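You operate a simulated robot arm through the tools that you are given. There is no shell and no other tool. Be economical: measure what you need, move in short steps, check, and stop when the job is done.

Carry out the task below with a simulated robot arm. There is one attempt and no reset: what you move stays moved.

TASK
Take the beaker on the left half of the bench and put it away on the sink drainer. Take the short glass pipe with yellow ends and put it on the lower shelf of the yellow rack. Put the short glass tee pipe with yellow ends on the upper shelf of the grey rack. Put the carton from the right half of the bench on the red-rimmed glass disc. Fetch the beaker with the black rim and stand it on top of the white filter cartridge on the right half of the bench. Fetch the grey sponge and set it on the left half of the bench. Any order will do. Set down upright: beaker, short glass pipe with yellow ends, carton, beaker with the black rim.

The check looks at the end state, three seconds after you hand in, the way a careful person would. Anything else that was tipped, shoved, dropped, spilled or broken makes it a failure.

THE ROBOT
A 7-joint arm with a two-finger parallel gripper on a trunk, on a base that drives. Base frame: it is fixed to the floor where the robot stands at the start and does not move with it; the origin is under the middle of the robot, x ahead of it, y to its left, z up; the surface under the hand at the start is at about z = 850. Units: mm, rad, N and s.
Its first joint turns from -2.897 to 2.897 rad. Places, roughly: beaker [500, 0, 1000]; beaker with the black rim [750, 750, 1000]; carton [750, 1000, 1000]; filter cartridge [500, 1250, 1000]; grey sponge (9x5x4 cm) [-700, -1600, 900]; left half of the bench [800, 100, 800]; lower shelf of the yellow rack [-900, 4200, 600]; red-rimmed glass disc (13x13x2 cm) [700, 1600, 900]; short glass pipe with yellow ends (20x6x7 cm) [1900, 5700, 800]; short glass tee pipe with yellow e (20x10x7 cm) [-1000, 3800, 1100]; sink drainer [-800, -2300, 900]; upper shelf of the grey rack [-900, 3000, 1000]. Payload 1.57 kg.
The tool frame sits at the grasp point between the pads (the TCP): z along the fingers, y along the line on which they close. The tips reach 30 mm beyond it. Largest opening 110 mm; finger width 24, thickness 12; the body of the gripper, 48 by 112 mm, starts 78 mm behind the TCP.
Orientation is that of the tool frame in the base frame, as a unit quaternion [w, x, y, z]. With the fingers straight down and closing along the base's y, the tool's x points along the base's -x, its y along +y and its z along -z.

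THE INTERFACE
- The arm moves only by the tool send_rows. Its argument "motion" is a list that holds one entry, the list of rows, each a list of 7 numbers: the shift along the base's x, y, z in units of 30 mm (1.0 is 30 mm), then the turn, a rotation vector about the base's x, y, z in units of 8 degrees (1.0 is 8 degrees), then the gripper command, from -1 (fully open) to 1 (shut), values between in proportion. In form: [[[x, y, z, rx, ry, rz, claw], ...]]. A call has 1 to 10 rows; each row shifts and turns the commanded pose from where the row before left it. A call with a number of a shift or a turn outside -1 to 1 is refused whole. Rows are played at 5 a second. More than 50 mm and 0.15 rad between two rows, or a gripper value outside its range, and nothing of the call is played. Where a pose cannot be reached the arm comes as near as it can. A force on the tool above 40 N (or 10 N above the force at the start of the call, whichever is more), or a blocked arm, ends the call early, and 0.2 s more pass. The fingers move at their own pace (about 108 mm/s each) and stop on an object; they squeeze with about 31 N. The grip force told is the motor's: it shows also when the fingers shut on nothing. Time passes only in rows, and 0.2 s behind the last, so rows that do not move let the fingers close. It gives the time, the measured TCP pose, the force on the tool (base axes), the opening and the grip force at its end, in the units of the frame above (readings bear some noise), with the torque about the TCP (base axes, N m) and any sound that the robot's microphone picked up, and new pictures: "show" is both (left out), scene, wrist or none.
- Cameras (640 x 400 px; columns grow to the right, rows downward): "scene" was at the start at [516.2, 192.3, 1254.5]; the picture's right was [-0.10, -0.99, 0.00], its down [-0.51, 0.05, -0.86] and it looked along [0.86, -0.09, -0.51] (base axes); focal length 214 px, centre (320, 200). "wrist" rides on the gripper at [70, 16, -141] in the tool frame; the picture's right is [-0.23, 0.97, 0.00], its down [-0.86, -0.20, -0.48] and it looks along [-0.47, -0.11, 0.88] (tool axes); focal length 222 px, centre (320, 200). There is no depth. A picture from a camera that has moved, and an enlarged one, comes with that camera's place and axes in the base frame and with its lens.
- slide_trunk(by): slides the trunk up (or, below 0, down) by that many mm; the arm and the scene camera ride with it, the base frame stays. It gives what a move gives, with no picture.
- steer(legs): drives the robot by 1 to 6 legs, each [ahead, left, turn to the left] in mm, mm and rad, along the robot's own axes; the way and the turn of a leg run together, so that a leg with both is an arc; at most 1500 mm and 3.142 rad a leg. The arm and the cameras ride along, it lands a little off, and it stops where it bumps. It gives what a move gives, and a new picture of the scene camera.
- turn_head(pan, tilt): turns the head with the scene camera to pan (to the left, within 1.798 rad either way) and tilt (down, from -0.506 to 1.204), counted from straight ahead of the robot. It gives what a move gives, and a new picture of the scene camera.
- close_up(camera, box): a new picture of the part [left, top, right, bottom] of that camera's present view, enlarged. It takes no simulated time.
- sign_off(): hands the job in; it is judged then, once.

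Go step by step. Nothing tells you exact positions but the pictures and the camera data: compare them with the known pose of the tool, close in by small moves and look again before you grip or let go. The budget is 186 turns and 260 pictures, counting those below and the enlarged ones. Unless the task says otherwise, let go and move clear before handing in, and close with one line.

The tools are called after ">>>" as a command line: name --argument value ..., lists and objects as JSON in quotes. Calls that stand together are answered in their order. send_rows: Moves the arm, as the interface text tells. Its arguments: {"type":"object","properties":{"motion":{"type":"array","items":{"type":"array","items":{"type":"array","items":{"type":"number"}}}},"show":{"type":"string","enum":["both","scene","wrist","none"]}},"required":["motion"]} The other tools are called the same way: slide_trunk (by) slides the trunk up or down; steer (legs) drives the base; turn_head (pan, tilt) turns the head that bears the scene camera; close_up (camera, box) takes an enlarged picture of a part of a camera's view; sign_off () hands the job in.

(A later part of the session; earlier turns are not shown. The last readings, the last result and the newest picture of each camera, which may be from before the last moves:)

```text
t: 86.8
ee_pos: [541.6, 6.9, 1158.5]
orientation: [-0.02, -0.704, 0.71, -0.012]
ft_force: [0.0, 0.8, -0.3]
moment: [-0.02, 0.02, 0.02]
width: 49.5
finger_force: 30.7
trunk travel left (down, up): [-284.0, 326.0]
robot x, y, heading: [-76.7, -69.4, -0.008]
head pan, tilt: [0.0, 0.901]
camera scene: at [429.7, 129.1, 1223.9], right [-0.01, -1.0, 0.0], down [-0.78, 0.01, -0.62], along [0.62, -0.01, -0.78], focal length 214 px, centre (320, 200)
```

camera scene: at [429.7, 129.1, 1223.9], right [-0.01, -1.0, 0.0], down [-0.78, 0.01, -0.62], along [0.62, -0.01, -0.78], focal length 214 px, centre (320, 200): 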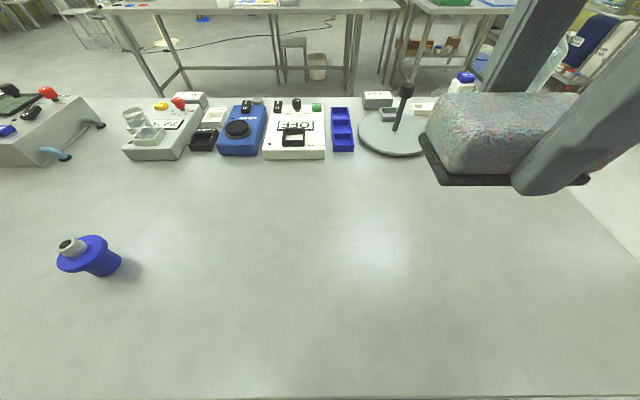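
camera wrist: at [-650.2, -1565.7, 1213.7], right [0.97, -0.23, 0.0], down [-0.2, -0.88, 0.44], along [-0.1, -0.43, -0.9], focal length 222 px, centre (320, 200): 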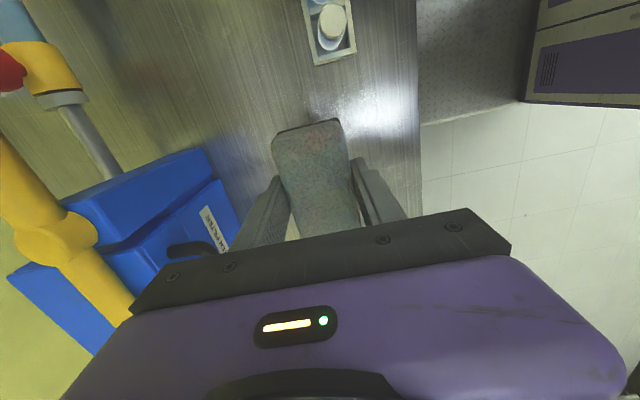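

The bench is clear under the hand at [541, 7]. I lower the sponge to near the surface.

>>> send_rows --motion '[[[0.3, 0, -1, 0, 0, 0, 0.6], [0.3, 0, -1, 0, 0, 0, 0.6], [0.3, 0, -1, 0, 0, 0, 0.6], [0, 0, -1, 0, 0, 0, 0.6], [0, 0, -1, 0, 0, 0, 0.6], [0, 0, -1, 0, 0, 0, 0.6], [0, 0, -1, 0, 0, 0, 0.6], [0, 0, -1, 0, 0, 0, 0.6], [0, 0, -0.8, 0, 0, 0, 0.6], [0, 0, -0.1, 0, 0, 0, 0.6]]]' --show "none"

>>> send_rows --motion '[[[0, 0, -0.1, 0, 0, 0, 0.6], [0, 0, -0.1, 0, 0, 0, 0.6], [0, 0, -0.05, 0, 0, 0, 0.6]]]' --show "wrist"

```text
t: 89.0
ee_pos: [568.7, 7.7, 893.1]
orientation: [-0.021, -0.704, 0.71, -0.012]
ft_force: [-0.2, 0.6, 0.0]
moment: [0.01, 0.0, 0.01]
width: 49.5
finger_force: 31.6
trunk travel left (down, up): [-284.0, 326.0]
robot x, y, heading: [-75.2, -67.6, -0.014]
head pan, tilt: [0.0, 0.901]
```

```text
t: 89.8
ee_pos: [569.2, 8.0, 884.9]
orientation: [-0.021, -0.704, 0.71, -0.013]
ft_force: [-0.2, -0.6, -1.2]
moment: [-0.01, 0.01, 0.01]
width: 49.4
finger_force: 30.8
trunk travel left (down, up): [-284.0, 326.0]
robot x, y, heading: [-72.8, -64.9, -0.014]
head pan, tilt: [0.0, 0.901]
camera wrist: at [553.0, -55.1, 1029.5], right [-0.97, 0.23, 0.0], down [0.21, 0.87, 0.44], along [0.1, 0.43, -0.9], focal length 222 px, centre (320, 200)
```

wrist: 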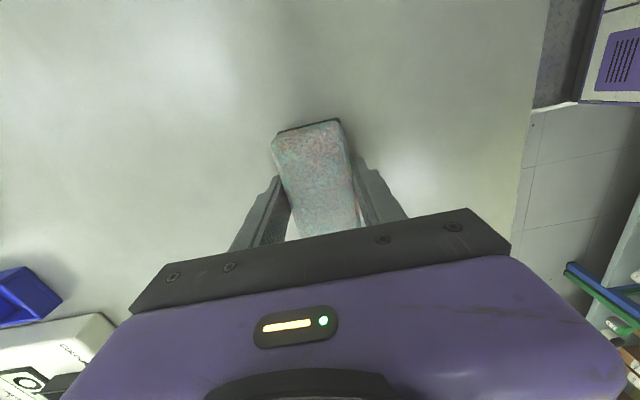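

>>> send_rows --motion '[[[0, 0, -0.1, 0, 0, 0, 0.6], [0, 0, -0.1, 0, 0, 0, 0.6], [0, 0, -0.05, 0, 0, 0, 0.6], [0, 0, 0, 0, 0, 0, 0.6]]]' --show "none"

```text
t: 90.3
ee_pos: [568.6, 7.1, 883.3]
orientation: [-0.017, -0.705, 0.709, -0.013]
ft_force: [-8.6, 0.8, 27.0]
moment: [-0.35, 0.11, -0.01]
width: 49.5
finger_force: 30.9
trunk travel left (down, up): [-284.0, 326.0]
robot x, y, heading: [-68.4, -71.6, -0.009]
head pan, tilt: [0.0, 0.901]
stopped in row 2: the force on the tool passed its limit at 46 N (the readings are from after the stop); the commanded pose is now the measured one
```

Contact. I let go and rise.

>>> send_rows --motion '[[[0, 0, 0.05, 0, 0, 0, 0.2], [0, 0, 0, 0, 0, 0, -0.5], [0, 0, 0, 0, 0, 0, -1], [0, 0, 0.5, 0, 0, 0, -1], [0, 0, 1, 0, 0, 0, -1], [0, 0, 1, 0, 0, 0, -1], [0, 0, 1, 0, 0, 0, -1], [0, 0, 1, 0, 0, 0, -1], [0, 0, 1, 0, 0, 0, -1], [0, 0, 1, 0, 0, 0, -1]]]'

>>> turn_head --pan 1.5 --tilt 0.5

```text
t: 92.5
ee_pos: [570.5, 8.8, 1079.2]
orientation: [-0.018, -0.705, 0.709, -0.013]
ft_force: [0.6, -0.2, 0.4]
moment: [0.01, 0.05, 0.01]
width: 110.1
finger_force: 0.1
trunk travel left (down, up): [-284.0, 326.0]
robot x, y, heading: [-76.5, -66.5, -0.01]
head pan, tilt: [0.0, 0.901]
camera scene: at [429.8, 129.2, 1223.8], right [-0.01, -1.0, 0.0], down [-0.78, 0.01, -0.62], along [0.62, -0.01, -0.78], focal length 214 px, centre (320, 200)
camera wrist: at [553.3, -54.9, 1223.5], right [-0.97, 0.23, 0.0], down [0.21, 0.87, 0.44], along [0.11, 0.43, -0.9], focal length 222 px, centre (320, 200)
```

scene: 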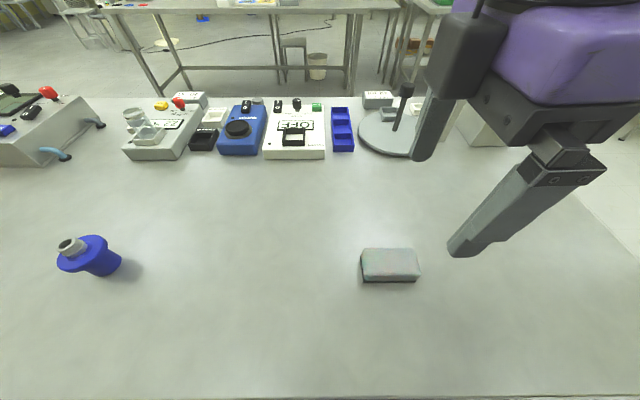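
wrist: 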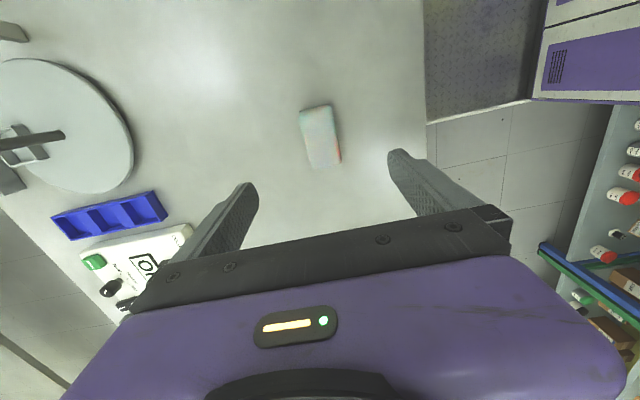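

```text
t: 94.1
ee_pos: [569.9, 7.6, 1079.2]
orientation: [-0.018, -0.704, 0.71, -0.013]
ft_force: [0.4, -0.4, 0.3]
moment: [-0.02, 0.0, -0.03]
width: 110.0
finger_force: 0.1
trunk travel left (down, up): [-284.0, 326.0]
robot x, y, heading: [-71.8, -68.1, -0.007]
head pan, tilt: [1.499, 0.499]
camera scene: at [361.7, 220.7, 1257.8], right [1.0, -0.08, 0.0], down [-0.04, -0.48, -0.88], along [0.07, 0.87, -0.48], focal length 214 px, centre (320, 200)
```

scene: 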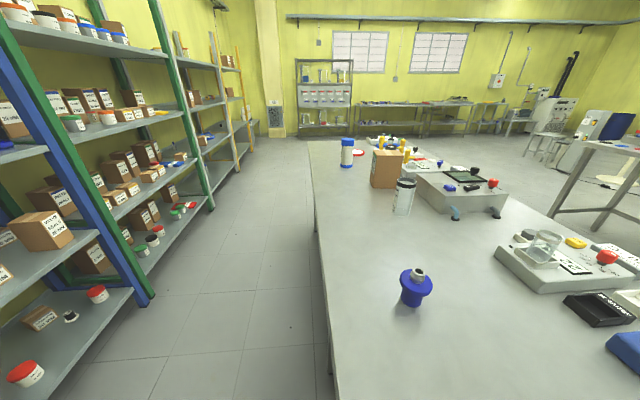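

The sponge lies on the bench. I raise the hand and strafe left to the carton and the black-rimmed beaker.

>>> send_rows --motion '[[[0, 0, 1, 0, 0, -1, -1], [0, 0, 1, 0, 0, -1, -1], [0, 0, 1, 0, 0, -1, -1], [0, 0, 1, 0, 0, -1, -1], [0, 0, 1, 0, 0, -1, -1], [0, 0, 0, 0, 0, -1, -1], [0, 0, 0, 0, 0, -1, -1], [0, 0, 0, 0, 0, -1, -1], [0, 0, 0, 0, 0, -1, -1], [0, 0, 0, 0, 0, -1, -1]]]' --show "none"

>>> steer --legs '[[0, 800, 0]]'

>>> turn_head --pan 0.5 --tilt 0.8

```text
t: 96.3
ee_pos: [569.8, 7.7, 1229.5]
orientation: [-0.023, -0.082, 0.996, 0.002]
ft_force: [-0.1, -0.3, -0.1]
moment: [0.0, 0.01, -0.03]
width: 110.2
finger_force: 0.0
trunk travel left (down, up): [-284.0, 326.0]
robot x, y, heading: [-73.1, -62.0, -0.008]
head pan, tilt: [1.499, 0.499]
```

```text
t: 100.7
ee_pos: [578.7, 818.8, 1229.0]
orientation: [-0.022, -0.082, 0.996, 0.002]
ft_force: [-0.4, -0.9, 0.2]
moment: [0.03, 0.01, -0.01]
width: 110.1
finger_force: 0.1
trunk travel left (down, up): [-284.0, 326.0]
robot x, y, heading: [-68.3, 744.4, -0.009]
head pan, tilt: [1.499, 0.499]
camera scene: at [371.0, 1031.8, 1257.8], right [1.0, -0.08, 0.0], down [-0.04, -0.48, -0.88], along [0.07, 0.87, -0.48], focal length 214 px, centre (320, 200)
```

scene: 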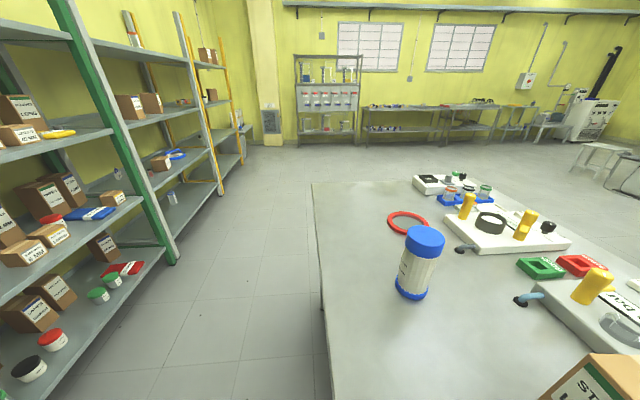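

```text
t: 101.9
ee_pos: [579.2, 818.6, 1227.0]
orientation: [-0.022, -0.083, 0.996, 0.002]
ft_force: [0.5, 0.3, 0.1]
moment: [0.0, 0.01, 0.04]
width: 110.2
finger_force: 0.1
trunk travel left (down, up): [-284.0, 326.0]
robot x, y, heading: [-65.4, 743.9, -0.015]
head pan, tilt: [0.499, 0.799]
camera scene: at [434.7, 978.9, 1231.8], right [0.47, -0.88, 0.0], down [-0.63, -0.34, -0.7], along [0.62, 0.33, -0.72], focal length 214 px, centre (320, 200)
```

scene: 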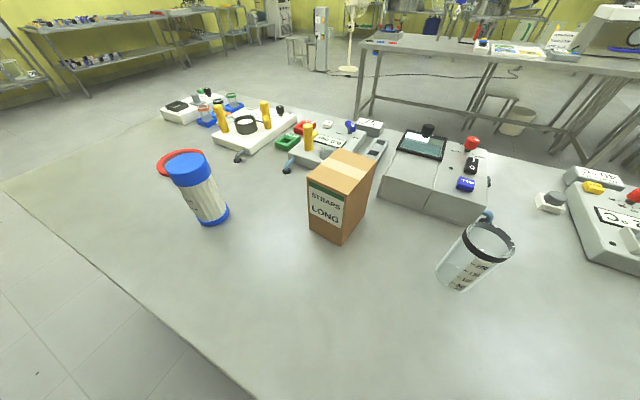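

The carton, black-rimmed beaker, cartridge and red disc are all in view. I bring the hand over toward the carton to see it from above.

>>> send_rows --motion '[[[0.5, 1, 0, 0, 0, -1, -1], [0.5, 1, 0, 0, 0, -0.2, -1], [0.5, 1, 0, 0, 0, 0, -1], [0.5, 1, 0, 0, 0, 0, -1], [0.5, 1, 0, 0, 0, 0, -1], [0.5, 1, 0, 0, 0, 0, -1], [0, 1, 0, 0, 0, 0, -1]]]' --show "both"

```text
t: 103.5
ee_pos: [669.7, 1027.7, 1228.9]
orientation: [-0.022, 0.001, 1.0, 0.004]
ft_force: [-0.1, -0.4, 0.6]
moment: [0.07, 0.02, 0.01]
width: 109.9
finger_force: 0.1
trunk travel left (down, up): [-284.0, 326.0]
robot x, y, heading: [-66.0, 742.0, -0.013]
head pan, tilt: [0.499, 0.799]
camera scene: at [434.8, 978.4, 1231.9], right [0.47, -0.88, 0.0], down [-0.63, -0.34, -0.7], along [0.62, 0.33, -0.72], focal length 214 px, centre (320, 200)
camera wrist: at [604.9, 1044.4, 1372.8], right [0.23, 0.97, 0.0], down [0.87, -0.2, 0.44], along [0.43, -0.1, -0.9], focal length 222 px, centre (320, 200)
```

scene: 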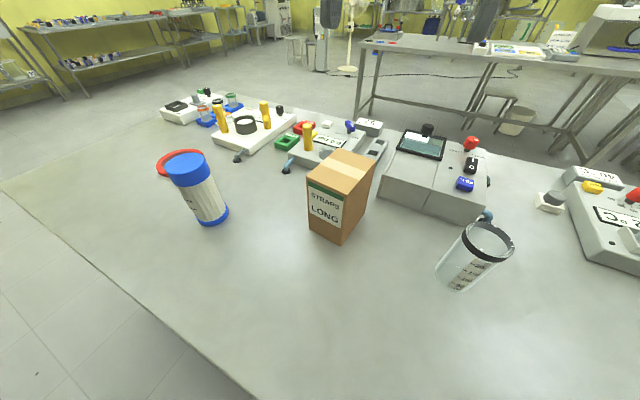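
wrist: 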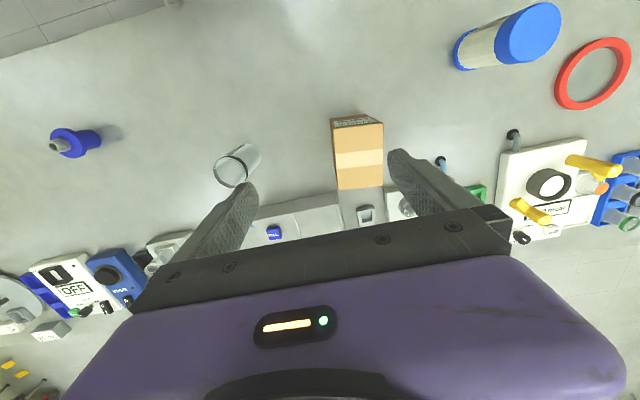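

Carton top centre triangulates to [725, 1086, 991], about 80 × 112 mm, turned about -5°. I position above it with a matching turn.

>>> send_rows --motion '[[[0.9, 0.95, 0, 0, 0, -0.6, -1], [0.9, 0.95, 0, 0, 0, 0, -1], [0, 0, -1, 0, 0, 0, -1], [0, 0, -1, 0, 0, 0, -1], [0, 0, -1, 0, 0, 0, -1], [0, 0, -1, 0, 0, 0, -1], [0, 0, -1, 0, 0, 0, -1], [0, 0, 0, 0, 0, 0, -1]]]'

```text
t: 105.3
ee_pos: [723.1, 1085.5, 1078.8]
orientation: [-0.022, 0.043, 0.999, 0.005]
ft_force: [-0.8, -0.3, -0.2]
moment: [0.01, -0.03, 0.01]
width: 110.2
finger_force: 0.2
trunk travel left (down, up): [-284.0, 326.0]
robot x, y, heading: [-65.1, 745.3, -0.018]
head pan, tilt: [0.499, 0.799]
camera scene: at [434.7, 978.9, 1231.8], right [0.47, -0.88, 0.0], down [-0.63, -0.34, -0.7], along [0.62, 0.33, -0.72], focal length 214 px, centre (320, 200)
camera wrist: at [660.5, 1106.8, 1223.0], right [0.31, 0.95, 0.0], down [0.85, -0.28, 0.44], along [0.42, -0.14, -0.9], focal length 222 px, centre (320, 200)
```

scene: 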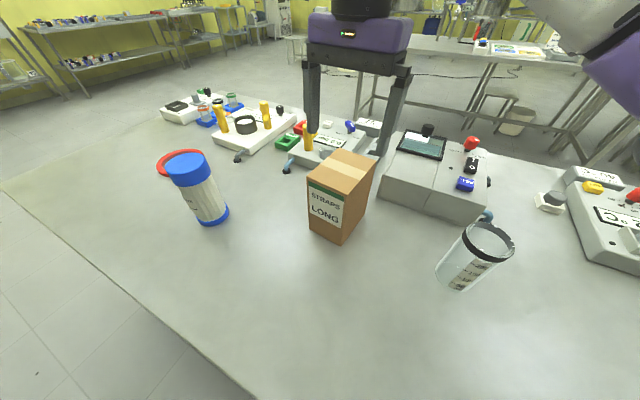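
wrist: 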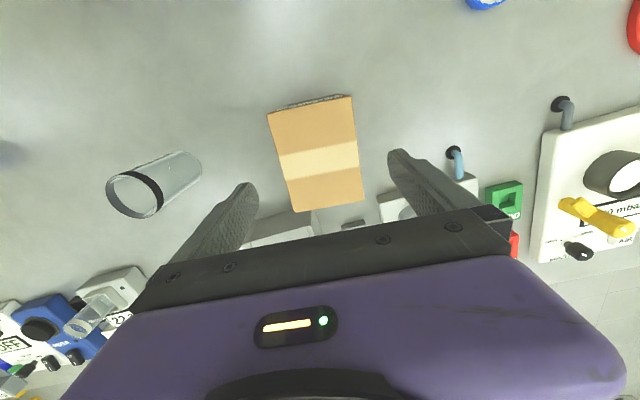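

Centre confirmed at [724, 1085] and turned about -8°. I trim the turn, descend to z≈930 and close.

>>> send_rows --motion '[[[0, 0, -1, 0, 0, -0.35, -1], [0, 0, -1, 0, 0, 0, -1], [0, 0, -1, 0, 0, 0, -1], [0, 0, -1, 0, 0, 0, -1], [0, 0, -0.95, 0, 0, 0, -1], [0, 0, 0, 0, 0, 0, 0], [0, 0, 0, 0, 0, 0, 0.8], [0, 0, 0, 0, 0, 0, 0.8]]]'

```text
t: 107.1
ee_pos: [723.2, 1086.6, 930.5]
orientation: [-0.021, 0.068, 0.997, 0.005]
ft_force: [-0.6, -1.9, 1.7]
moment: [-0.27, 0.11, 0.06]
width: 82.0
finger_force: 31.4
trunk travel left (down, up): [-284.0, 326.0]
robot x, y, heading: [-62.0, 748.9, -0.017]
head pan, tilt: [0.499, 0.799]
camera scene: at [434.7, 978.9, 1231.8], right [0.47, -0.88, 0.0], down [-0.63, -0.34, -0.7], along [0.62, 0.33, -0.72], focal length 214 px, centre (320, 200)
camera wrist: at [661.1, 1110.5, 1074.3], right [0.35, 0.93, 0.0], down [0.84, -0.32, 0.44], along [0.41, -0.16, -0.9], focal length 222 px, centre (320, 200)
```

scene: 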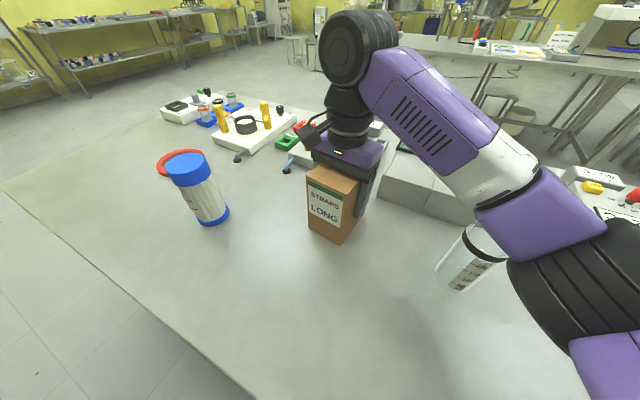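
wrist: 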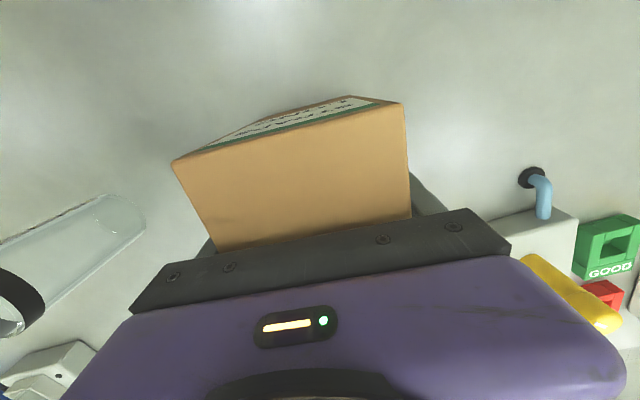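

Gripped. I lift and strafe left to the disc.

>>> send_rows --motion '[[[0, 0, 0.5, 0, 0, 0, 0.8], [0, 0, 1, 0, 0, 0, 0.8], [0, 0, 1, 0, 0, 0, 0.8], [0, 0, 1, 0, 0, 0, 0.8], [0, 0, 1, 0, 0, 0, 0.8], [0, 0, 1, 0, 0, 0, 0.8], [0, 0, 1, 0, 0, 0, 0.8], [0, 0, 1, 0, 0, 0, 0.8], [0, 0, 1, 0, 0, 0, 0.8], [0, 0, 0, 0, 0, 0, 0.8]]]' --show "none"

>>> steer --legs '[[0, 480, 0]]'

>>> send_rows --motion '[[[0, 0, 0, 0, 0, 0, 0.8]]]' --show "wrist"

```text
t: 109.3
ee_pos: [723.2, 1086.3, 1185.4]
orientation: [-0.022, 0.068, 0.997, 0.006]
ft_force: [-0.4, -0.5, -3.0]
moment: [-0.02, 0.0, 0.03]
width: 82.1
finger_force: 30.8
trunk travel left (down, up): [-284.0, 326.0]
robot x, y, heading: [-63.2, 747.8, -0.016]
head pan, tilt: [0.499, 0.799]
```

```text
t: 112.2
ee_pos: [732.3, 1560.6, 1186.2]
orientation: [-0.021, 0.068, 0.997, 0.005]
ft_force: [0.2, 0.2, -2.1]
moment: [0.02, -0.01, -0.01]
width: 81.8
finger_force: 31.1
trunk travel left (down, up): [-284.0, 326.0]
robot x, y, heading: [-58.4, 1224.0, -0.014]
head pan, tilt: [0.499, 0.799]
camera scene: at [442.7, 1455.9, 1231.8], right [0.46, -0.89, 0.0], down [-0.64, -0.33, -0.7], along [0.62, 0.32, -0.72], focal length 214 px, centre (320, 200)
```

scene: 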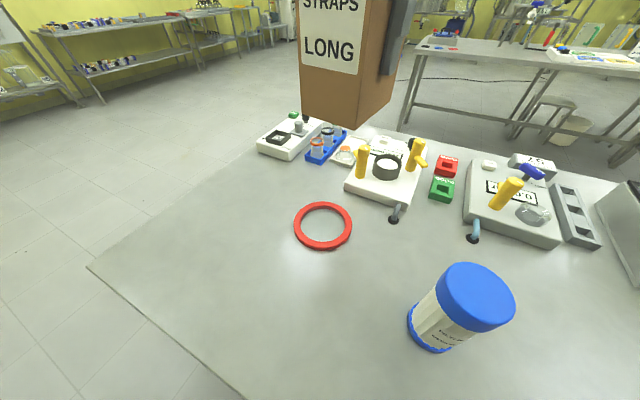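

```text
t: 112.6
ee_pos: [731.5, 1560.7, 1186.7]
orientation: [-0.021, 0.07, 0.997, 0.005]
ft_force: [-0.5, -0.9, -3.3]
moment: [0.03, -0.01, -0.01]
width: 81.6
finger_force: 30.8
trunk travel left (down, up): [-284.0, 326.0]
robot x, y, heading: [-60.5, 1221.6, -0.02]
head pan, tilt: [0.499, 0.799]
camera wrist: at [669.6, 1585.4, 1329.4], right [0.36, 0.93, 0.0], down [0.84, -0.32, 0.44], along [0.41, -0.16, -0.9], focal length 222 px, centre (320, 200)
```

wrist: 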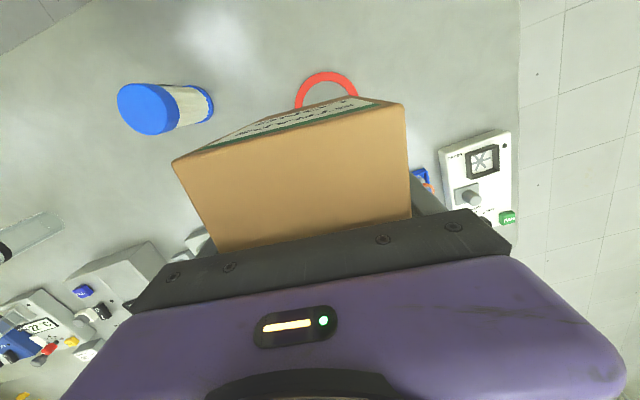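

Disc centre is about [700, 1580]. I move the carton over it and lower to just above.

>>> send_rows --motion '[[[-0.55, 0.35, 0, 0, 0, 0, 0.8], [-0.55, 0.35, 0, 0, 0, 0, 0.8], [0, 0, -1, 0, 0, 0, 0.8], [0, 0, -1, 0, 0, 0, 0.8], [0, 0, -1, 0, 0, 0, 0.8], [0, 0, -1, 0, 0, 0, 0.8], [0, 0, -1, 0, 0, 0, 0.8], [0, 0, -1, 0, 0, 0, 0.8], [0, 0, -0.7, 0, 0, 0, 0.8], [0, 0, 0, 0, 0, 0, 0.8]]]' --show "scene"

```text
t: 114.8
ee_pos: [698.4, 1582.2, 983.2]
orientation: [-0.022, 0.069, 0.997, 0.005]
ft_force: [-0.4, 0.3, -1.9]
moment: [0.02, -0.01, 0.02]
width: 82.0
finger_force: 31.0
trunk travel left (down, up): [-284.0, 326.0]
robot x, y, heading: [-55.8, 1227.4, -0.017]
head pan, tilt: [0.499, 0.799]
camera scene: at [442.7, 1455.8, 1231.8], right [0.46, -0.89, 0.0], down [-0.64, -0.33, -0.7], along [0.62, 0.32, -0.72], focal length 214 px, centre (320, 200)
```

scene: 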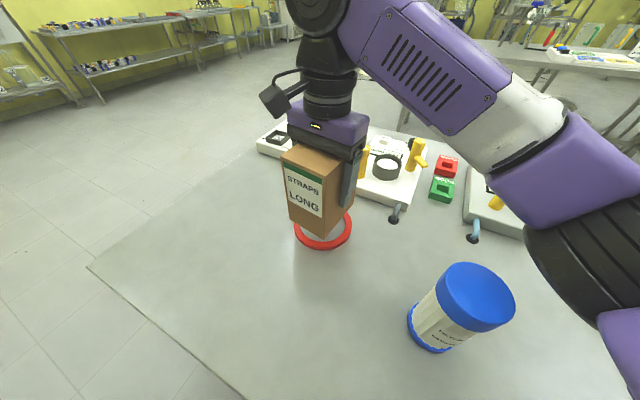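

The carton is centred over the disc. I creep down to contact.

>>> send_rows --motion '[[[0, 0, -0.4, 0, 0, 0, 0.8], [0, 0, -0.3, 0, 0, 0, 0.8], [0, 0, -0.15, 0, 0, 0, 0.8], [0, 0, -0.1, 0, 0, 0, 0.8], [0, 0, -0.1, 0, 0, 0, 0.8], [0, 0, 0, 0, 0, 0, 0.8]]]' --show "scene"

```text
t: 116.2
ee_pos: [698.4, 1581.3, 953.8]
orientation: [-0.02, 0.069, 0.997, 0.005]
ft_force: [-1.2, 0.1, -3.2]
moment: [0.0, 0.0, -0.01]
width: 81.8
finger_force: 31.0
trunk travel left (down, up): [-284.0, 326.0]
robot x, y, heading: [-54.8, 1222.3, -0.015]
head pan, tilt: [0.499, 0.799]
camera scene: at [442.7, 1455.9, 1231.8], right [0.46, -0.89, 0.0], down [-0.64, -0.33, -0.7], along [0.62, 0.32, -0.72], focal length 214 px, centre (320, 200)
```

scene: 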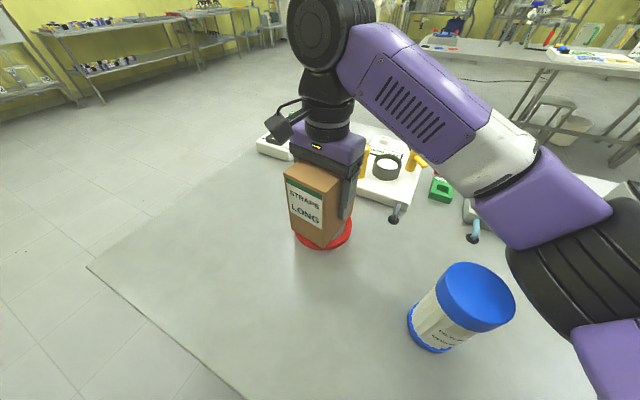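

>>> send_rows --motion '[[[0, 0, -0.1, 0, 0, 0, 0.8], [0, 0, -0.1, 0, 0, 0, 0.8], [0, 0, -0.1, 0, 0, 0, 0.8], [0, 0, -0.1, 0, 0, 0, 0.8], [0, 0, -0.1, 0, 0, 0, 0.8], [0, 0, 0, 0, 0, 0, 0.8]]]' --show "scene"

```text
t: 117.6
ee_pos: [698.8, 1581.4, 941.0]
orientation: [-0.02, 0.069, 0.997, 0.007]
ft_force: [0.0, 1.2, 31.3]
moment: [-1.32, 0.08, 0.23]
width: 82.1
finger_force: 31.0
trunk travel left (down, up): [-284.0, 326.0]
robot x, y, heading: [-57.5, 1224.7, -0.015]
head pan, tilt: [0.499, 0.799]
camera scene: at [441.9, 1455.5, 1232.6], right [0.46, -0.89, 0.0], down [-0.63, -0.33, -0.7], along [0.62, 0.32, -0.72], focal length 214 px, centre (320, 200)
```

scene: 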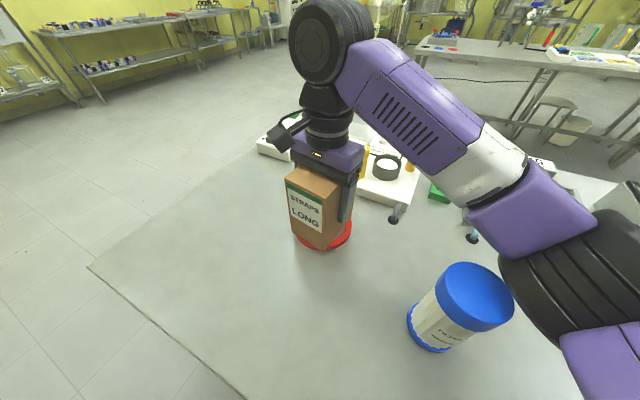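

Contact. I ease up, open and lift away.

>>> send_rows --motion '[[[0, 0, 0.06, 0, 0, 0, 0.8], [0, 0, 0, 0, 0, 0, 0.2], [0, 0, 0, 0, 0, 0, -0.5], [0, 0, 0, 0, 0, 0, -1], [0, 0, 0, 0, 0, 0, -1], [0, 0, 1, 0, 0, 0, -1], [0, 0, 1, 0, 0, 0, -1], [0, 0, 1, 0, 0, 0, -1], [0, 0, 1, 0, 0, 0, -1], [0, 0, 1, 0, 0, 0, -1]]]' --show "scene"

>>> send_rows --motion '[[[-0.5, 0, 1, 0, 0, 0.3, -1], [-0.5, 0, 1, 0, 0, 0.65, -1], [-0.5, 0, 1, 0, 0, 0, -1], [-0.5, 0, 0, 0, 0, 0, -1]]]' --show "wrist"

```text
t: 119.8
ee_pos: [697.8, 1580.9, 1088.9]
orientation: [-0.021, 0.07, 0.997, 0.005]
ft_force: [0.6, -0.2, -0.4]
moment: [0.03, 0.07, -0.04]
width: 110.0
finger_force: 0.0
trunk travel left (down, up): [-284.0, 326.0]
robot x, y, heading: [-61.3, 1222.3, -0.016]
head pan, tilt: [0.499, 0.799]
camera scene: at [442.9, 1455.8, 1231.6], right [0.46, -0.89, 0.0], down [-0.64, -0.33, -0.7], along [0.62, 0.32, -0.72], focal length 214 px, centre (320, 200)
```

scene: 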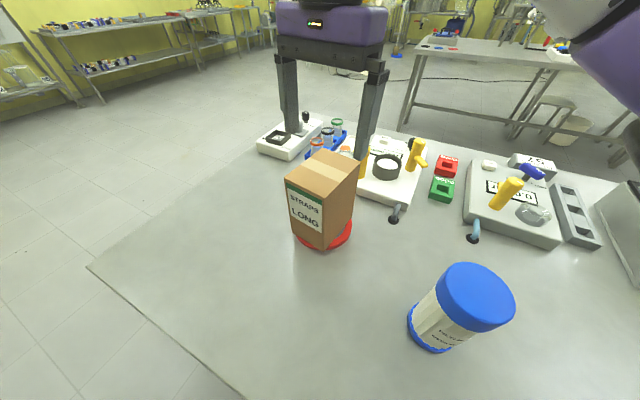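

```text
t: 120.8
ee_pos: [637.2, 1581.7, 1181.2]
orientation: [-0.023, 0.003, 1.0, 0.003]
ft_force: [-0.6, -0.6, -0.2]
moment: [-0.02, 0.01, -0.03]
width: 110.0
finger_force: 0.0
trunk travel left (down, up): [-284.0, 326.0]
robot x, y, heading: [-58.7, 1222.1, -0.016]
head pan, tilt: [0.499, 0.799]
camera wrist: at [573.6, 1598.3, 1323.8], right [0.23, 0.97, 0.0], down [0.87, -0.21, 0.44], along [0.43, -0.11, -0.9], focal length 222 px, centre (320, 200)
```

wrist: 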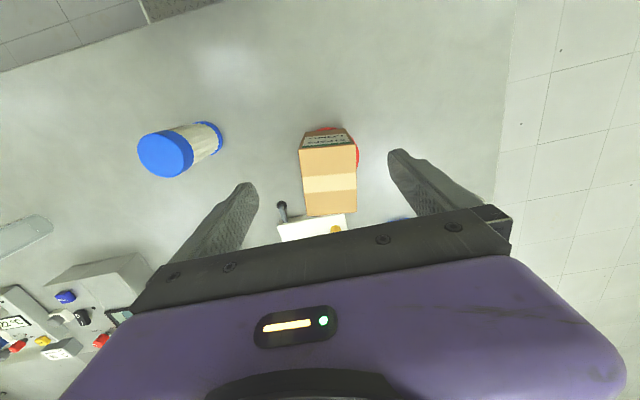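

Carton stands on the disc. Cartridge cap centre is about [605, 1338, 977]. Now I go back for the black-rimmed beaker near [697, 845].

>>> steer --legs '[[0, -520, 0]]'

>>> send_rows --motion '[[[0, -1, 0, 0, 0, 0, -1], [0, -1, 0, 0, 0, 0, -1], [0, -1, 0, 0, 0, 0, -1], [0, -1, 0, 0, 0, 0, -1], [0, -1, 0, 0, 0, 0, -1]]]'

```text
t: 123.8
ee_pos: [629.1, 1061.2, 1180.8]
orientation: [-0.022, 0.002, 1.0, 0.003]
ft_force: [1.7, -0.2, 0.1]
moment: [0.0, 0.03, -0.01]
width: 110.0
finger_force: 0.0
trunk travel left (down, up): [-284.0, 326.0]
robot x, y, heading: [-68.2, 705.1, -0.017]
head pan, tilt: [0.499, 0.799]
camera scene: at [434.1, 935.5, 1231.8], right [0.46, -0.89, 0.0], down [-0.64, -0.33, -0.7], along [0.62, 0.32, -0.72], focal length 214 px, centre (320, 200)
```

scene: 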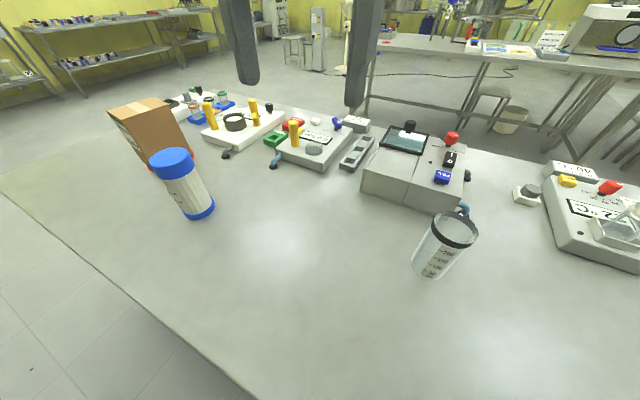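

```text
t: 125.0
ee_pos: [629.2, 911.5, 1178.4]
orientation: [-0.022, 0.002, 1.0, 0.004]
ft_force: [0.3, 0.3, 0.0]
moment: [-0.04, -0.01, -0.03]
width: 110.0
finger_force: 0.1
trunk travel left (down, up): [-284.0, 326.0]
robot x, y, heading: [-66.9, 701.6, -0.018]
head pan, tilt: [0.499, 0.799]
camera scene: at [434.0, 936.1, 1231.8], right [0.46, -0.89, 0.0], down [-0.63, -0.33, -0.7], along [0.62, 0.32, -0.72], focal length 214 px, centre (320, 200)
camera wrist: at [565.4, 928.5, 1323.0], right [0.23, 0.97, 0.0], down [0.87, -0.21, 0.44], along [0.43, -0.11, -0.9], focal length 222 px, centre (320, 200)
```

scene: 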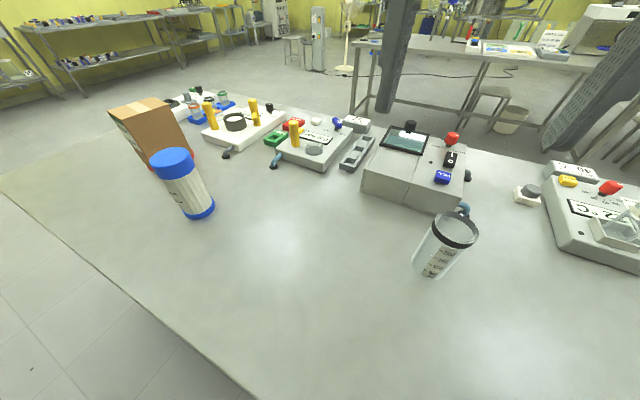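
wrist: 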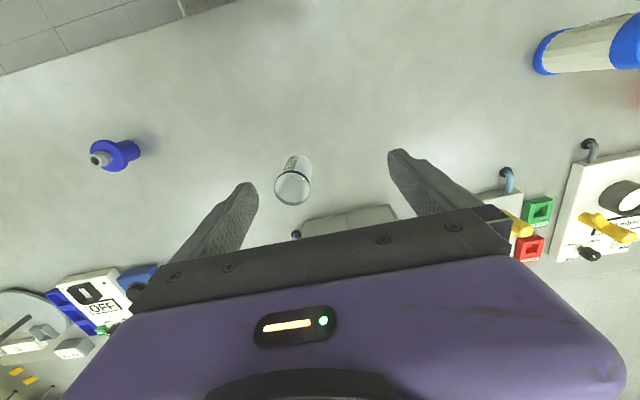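

Beaker rim is at about [703, 841, 960], diameter ~64. I move above it and look.

>>> send_rows --motion '[[[0.8, -0.8, 0, 0, 0, 0, -1], [0.8, -0.8, 0, 0, 0, 0, -1], [0.8, -0.8, -1, 0, 0, 0, -1], [0, 0, -1, 0, 0, 0, -1], [0, 0, -1, 0, 0, 0, -1], [0, 0, -1, 0, 0, 0, -1], [0, 0, 0, 0, 0, 0, -1]]]'

```text
t: 126.6
ee_pos: [701.3, 840.1, 1058.0]
orientation: [-0.022, 0.003, 1.0, 0.004]
ft_force: [0.5, 0.0, -0.6]
moment: [0.01, -0.02, 0.0]
width: 109.9
finger_force: 0.0
trunk travel left (down, up): [-284.0, 326.0]
robot x, y, heading: [-65.4, 701.3, -0.016]
head pan, tilt: [0.499, 0.799]
camera scene: at [434.0, 935.4, 1231.8], right [0.46, -0.89, 0.0], down [-0.64, -0.33, -0.7], along [0.62, 0.32, -0.72], focal length 214 px, centre (320, 200)
camera wrist: at [637.0, 856.3, 1202.7], right [0.23, 0.97, 0.0], down [0.87, -0.21, 0.44], along [0.43, -0.11, -0.9], focal length 222 px, centre (320, 200)
```

scene: 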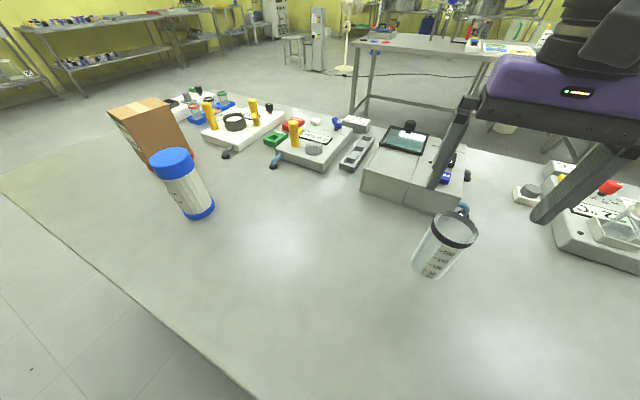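
wrist: 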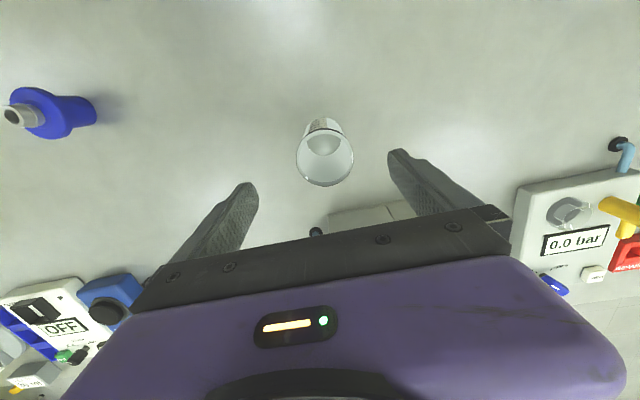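

Well centred. I descend to z≈912 and close gently.

>>> send_rows --motion '[[[0.05, 0.1, -1, 0, 0, 0, -1], [0, 0, -1, 0, 0, 0, -1], [0, 0, -1, 0, 0, 0, -1], [0, 0, -1, 0, 0, 0, -1], [0, 0, -0.85, 0, 0, 0, -1], [0, 0, 0, 0, 0, 0, 0.2], [0, 0, 0, 0, 0, 0, 0.8], [0, 0, 0, 0, 0, 0, 0.8]]]'

```text
t: 128.4
ee_pos: [703.1, 843.8, 913.3]
orientation: [-0.022, 0.003, 1.0, 0.003]
ft_force: [-0.9, 0.1, -1.3]
moment: [-0.04, 0.01, 0.03]
width: 59.3
finger_force: 30.7
trunk travel left (down, up): [-284.0, 326.0]
robot x, y, heading: [-66.9, 703.1, -0.013]
head pan, tilt: [0.499, 0.799]
camera scene: at [434.1, 935.5, 1231.8], right [0.46, -0.89, 0.0], down [-0.64, -0.33, -0.7], along [0.62, 0.32, -0.72], focal length 214 px, centre (320, 200)
camera wrist: at [638.7, 858.9, 1057.9], right [0.23, 0.97, 0.0], down [0.87, -0.21, 0.44], along [0.43, -0.11, -0.9], focal length 222 px, centre (320, 200)
```

scene: 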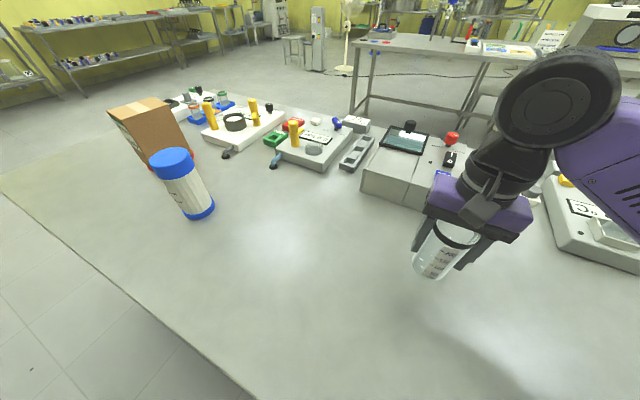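
wrist: 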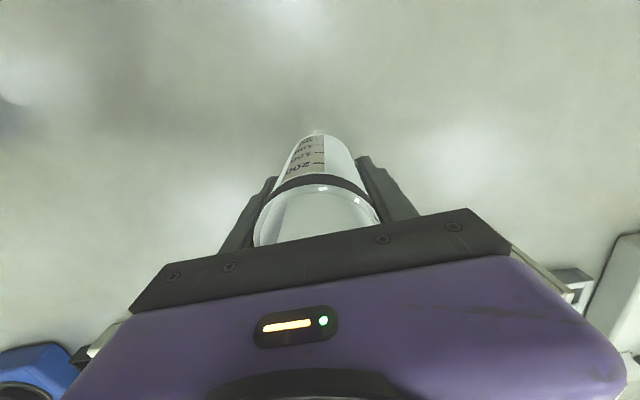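

Gripped at 59 mm. I lift and drive left toward the cartridge.

>>> send_rows --motion '[[[0, 0, 0.5, 0, 0, 0, 0.8], [0, 0, 1, 0, 0, 0, 0.8], [0, 0, 1, 0, 0, 0, 0.8], [0, 0, 1, 0, 0, 0, 0.8], [0, 0, 1, 0, 0, 0, 0.8], [0, 0, 1, 0, 0, 0, 0.8], [0, 0, 1, 0, 0, 0, 0.8], [0, 0, 1, 0, 0, 0, 0.8], [0, 0, 1, 0, 0, 0, 0.8], [0, 0, 0.5, 0, 0, 0, 0.8]]]' --show "wrist"

>>> steer --legs '[[0, 400, 0]]'

```text
t: 130.6
ee_pos: [702.5, 842.5, 1184.9]
orientation: [-0.022, 0.003, 1.0, 0.003]
ft_force: [0.2, -0.6, -1.7]
moment: [0.0, 0.0, -0.01]
width: 59.4
finger_force: 30.8
trunk travel left (down, up): [-284.0, 326.0]
robot x, y, heading: [-71.4, 703.0, -0.015]
head pan, tilt: [0.499, 0.799]
camera wrist: at [637.9, 859.0, 1328.5], right [0.23, 0.97, 0.0], down [0.87, -0.21, 0.44], along [0.43, -0.11, -0.9], focal length 222 px, centre (320, 200)
```

wrist: 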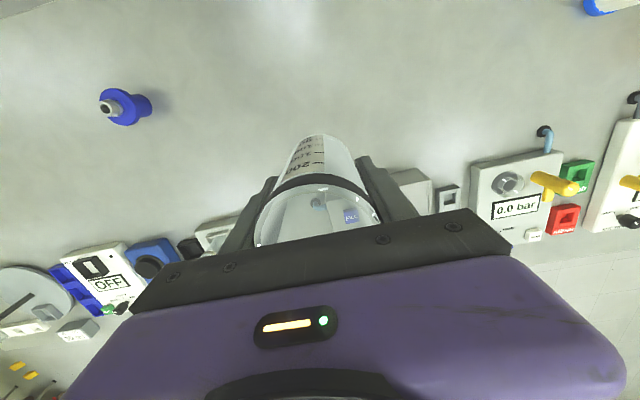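

```text
t: 133.1
ee_pos: [708.6, 1244.5, 1184.0]
orientation: [-0.021, 0.002, 1.0, 0.004]
ft_force: [0.1, 0.0, -1.1]
moment: [-0.02, -0.02, 0.04]
width: 59.3
finger_force: 31.1
trunk travel left (down, up): [-284.0, 326.0]
robot x, y, heading: [-61.2, 1107.2, -0.014]
head pan, tilt: [0.499, 0.799]
camera scene: at [440.2, 1336.8, 1231.8], right [0.47, -0.89, 0.0], down [-0.63, -0.33, -0.7], along [0.62, 0.32, -0.72], focal length 214 px, centre (320, 200)
```

scene: 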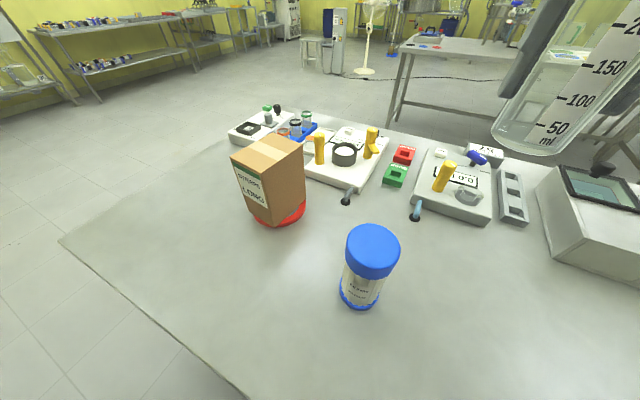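

The cartridge cap centre is near [610, 1342]. I bring the beaker over it, still high, and look.

>>> send_rows --motion '[[[-1, 1, 0, 0, 0, 0, 0.8], [-1, 1, 0, 0, 0, 0, 0.8], [-1, 1, 0, 0, 0, 0, 0.8], [-0.3, 0.25, -1, 0, 0, 0, 0.8], [0, 0, -1, 0, 0, 0, 0.8], [0, 0, -0.5, 0, 0, 0, 0.8], [0, 0, 0, 0, 0, 0, 0.8]]]'

```text
t: 134.7
ee_pos: [608.6, 1342.8, 1108.7]
orientation: [-0.022, 0.001, 1.0, 0.004]
ft_force: [0.6, 0.0, -0.2]
moment: [-0.04, 0.02, -0.03]
width: 59.4
finger_force: 31.1
trunk travel left (down, up): [-284.0, 326.0]
robot x, y, heading: [-57.7, 1103.2, -0.02]
head pan, tilt: [0.499, 0.799]
camera scene: at [440.1, 1336.8, 1231.8], right [0.47, -0.89, 0.0], down [-0.63, -0.33, -0.7], along [0.62, 0.32, -0.72], focal length 214 px, centre (320, 200)
camera wrist: at [544.2, 1358.6, 1252.7], right [0.23, 0.97, 0.0], down [0.87, -0.21, 0.44], along [0.43, -0.1, -0.9], focal length 222 px, centre (320, 200)
```

scene: 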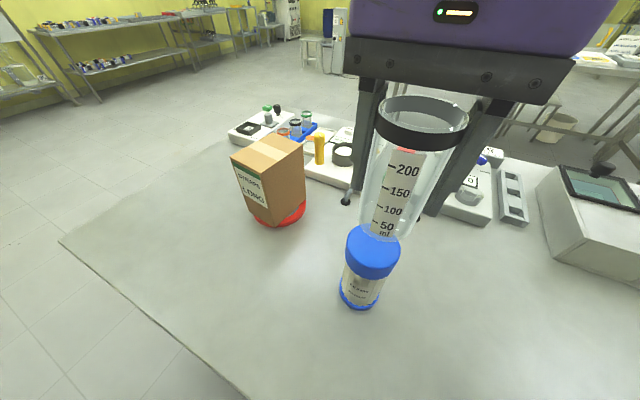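
wrist: 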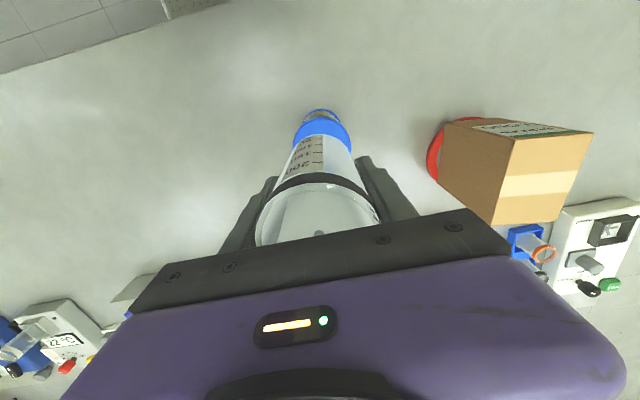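

Alignment looks good; I take an enlarged look at the cap and beaker base.

>>> close_up --camera "scene" --box '[320, 180, 440, 320]'

>>> close_up --camera "wrist" --box '[260, 90, 380, 200]'

```text
2.86 times, centred on (380, 250) of scene
camera zoom: at [440.1, 1336.8, 1231.8], right [0.47, -0.89, 0.0], down [-0.63, -0.33, -0.7], along [0.62, 0.32, -0.72], focal length 613 px, centre (149, 57)
```

zoom: 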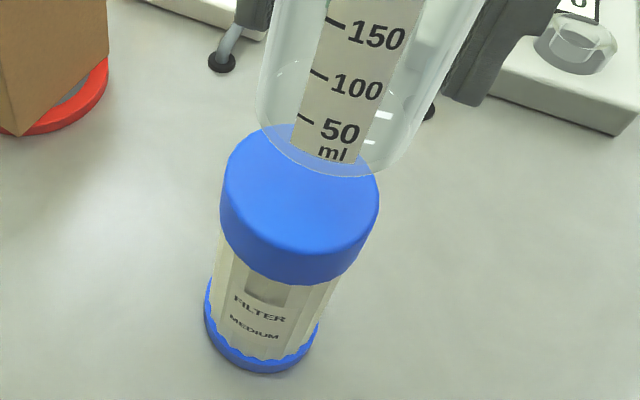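

```text
3.64 times, centred on (320, 145) of wrist
camera zoom: at [544.2, 1358.6, 1252.7], right [0.23, 0.97, 0.0], down [0.87, -0.21, 0.44], along [0.43, -0.1, -0.9], focal length 808 px, centre (320, 400)
```

zoom: 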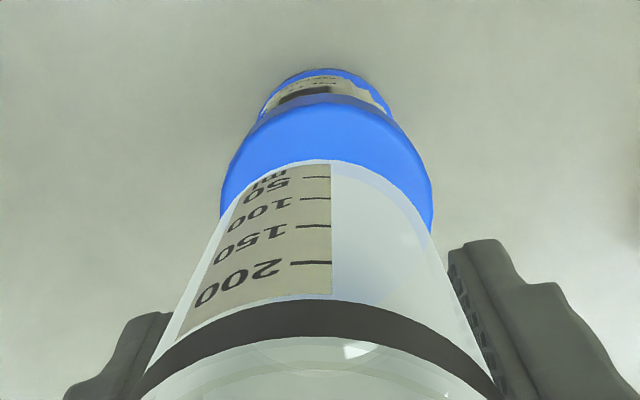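

Target [610, 1345] confirmed from both cameras. I lower to just above the cap and then creep.

>>> send_rows --motion '[[[0.05, 0.07, -1, 0, 0, 0, 0.8], [0, 0, -0.6, 0, 0, 0, 0.8], [0, 0, -0.15, 0, 0, 0, 0.8], [0, 0, -0.1, 0, 0, 0, 0.8], [0, 0, -0.1, 0, 0, 0, 0.8], [0, 0, 0, 0, 0, 0, 0.8]]]' --show "scene"

```text
t: 136.1
ee_pos: [610.9, 1343.2, 1051.3]
orientation: [-0.022, 0.002, 1.0, 0.003]
ft_force: [0.9, 0.9, 22.1]
moment: [-0.41, -0.06, -0.06]
width: 59.1
finger_force: 31.1
trunk travel left (down, up): [-284.0, 326.0]
robot x, y, heading: [-61.2, 1106.5, -0.017]
head pan, tilt: [0.499, 0.799]
camera scene: at [439.8, 1336.7, 1232.0], right [0.47, -0.89, 0.0], down [-0.63, -0.33, -0.7], along [0.62, 0.32, -0.72], focal length 214 px, centre (320, 200)
```

scene: 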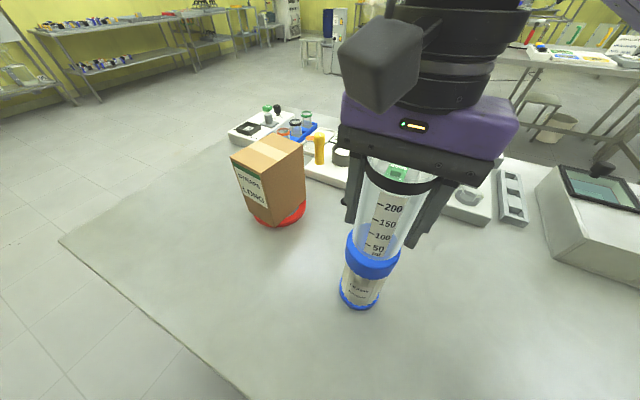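

Contact at TCP 1051. I check the centring before letting go.

>>> close_up --camera "scene" --box '[320, 180, 440, 320]'

```text
2.86 times, centred on (380, 250) of scene
camera zoom: at [439.8, 1336.7, 1232.0], right [0.47, -0.89, 0.0], down [-0.63, -0.33, -0.7], along [0.62, 0.32, -0.72], focal length 613 px, centre (149, 57)
```

zoom: 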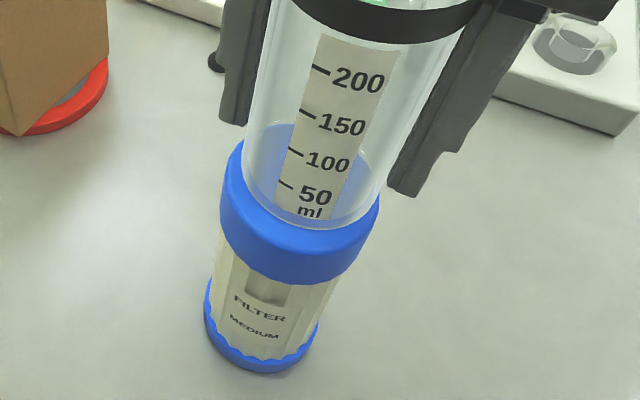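

Base sits fully on the cap. I ease up a hair, open, and lift away.

>>> send_rows --motion '[[[0, 0, 0.05, 0, 0, 0, 0.8], [0, 0, 0, 0, 0, 0, 0.3], [0, 0, 0, 0, 0, 0, -0.3], [0, 0, 0, 0, 0, 0, -1], [0, 0, 0, 0, 0, 0, -1], [0, 0, 0.5, 0, 0, 0, -1], [0, 0, 1, 0, 0, 0, -1], [0, 0, 1, 0, 0, 0, -1], [0, 0, 1, 0, 0, 0, -1], [0, 0, 1, 0, 0, 0, -1]]]' --show "scene"

>>> send_rows --motion '[[[0, 0, 1, 0, 0, 0, -1], [0, 0, 1, 0, 0, 0, -1], [0, 0, 1, 0, 0, 0, -1], [0, 0, 0.5, 0, 0, 0, -1]]]' --show "none"

>>> turn_head --pan 1.79 --tilt 0.35

```text
t: 138.3
ee_pos: [611.2, 1343.4, 1187.2]
orientation: [-0.022, 0.003, 1.0, 0.003]
ft_force: [0.2, 0.7, 0.3]
moment: [0.0, 0.07, 0.03]
width: 109.9
finger_force: 0.1
trunk travel left (down, up): [-284.0, 326.0]
robot x, y, heading: [-61.4, 1103.8, -0.014]
head pan, tilt: [0.499, 0.799]
camera scene: at [440.4, 1336.8, 1231.6], right [0.47, -0.89, 0.0], down [-0.63, -0.33, -0.7], along [0.62, 0.32, -0.72], focal length 214 px, centre (320, 200)
```

scene: 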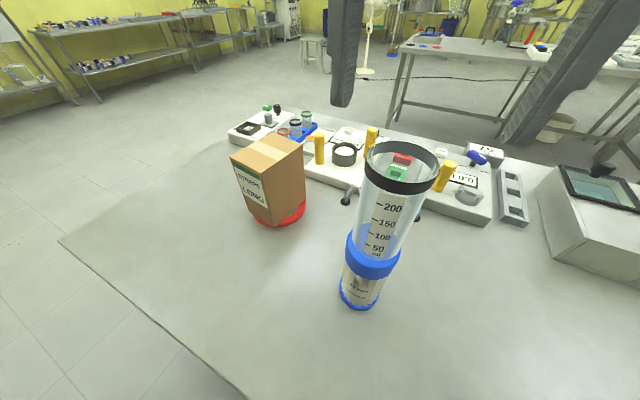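

```text
t: 139.3
ee_pos: [617.5, 1342.4, 1245.1]
orientation: [-0.041, 0.003, 0.999, 0.011]
ft_force: [0.8, -0.7, 0.4]
moment: [0.02, 0.01, 0.04]
width: 109.9
finger_force: 0.1
out of reach, approached as far as the arm can: row 3, 4
trunk travel left (down, up): [-284.0, 326.0]
robot x, y, heading: [-58.2, 1102.9, -0.018]
head pan, tilt: [0.499, 0.799]
```

```text
t: 140.8
ee_pos: [616.7, 1343.4, 1244.4]
orientation: [-0.041, 0.003, 0.999, 0.008]
ft_force: [0.2, 0.2, -0.2]
moment: [-0.01, 0.01, -0.02]
width: 110.0
finger_force: 0.1
trunk travel left (down, up): [-284.0, 326.0]
robot x, y, heading: [-58.6, 1103.7, -0.014]
head pan, tilt: [1.791, 0.351]
camera scene: at [349.9, 1390.4, 1271.4], right [0.98, 0.2, 0.0], down [0.07, -0.34, -0.94], along [-0.19, 0.92, -0.34], focal length 214 px, centre (320, 200)
```

scene: 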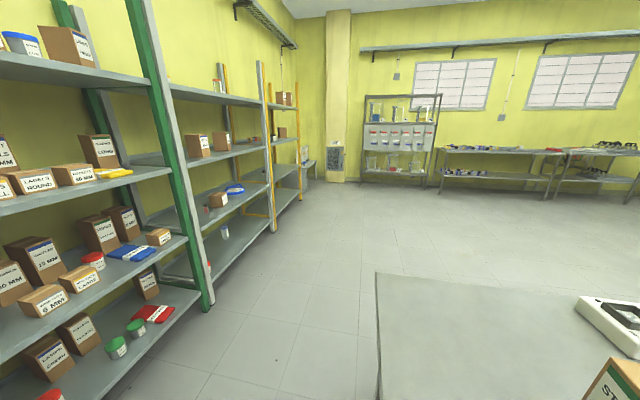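

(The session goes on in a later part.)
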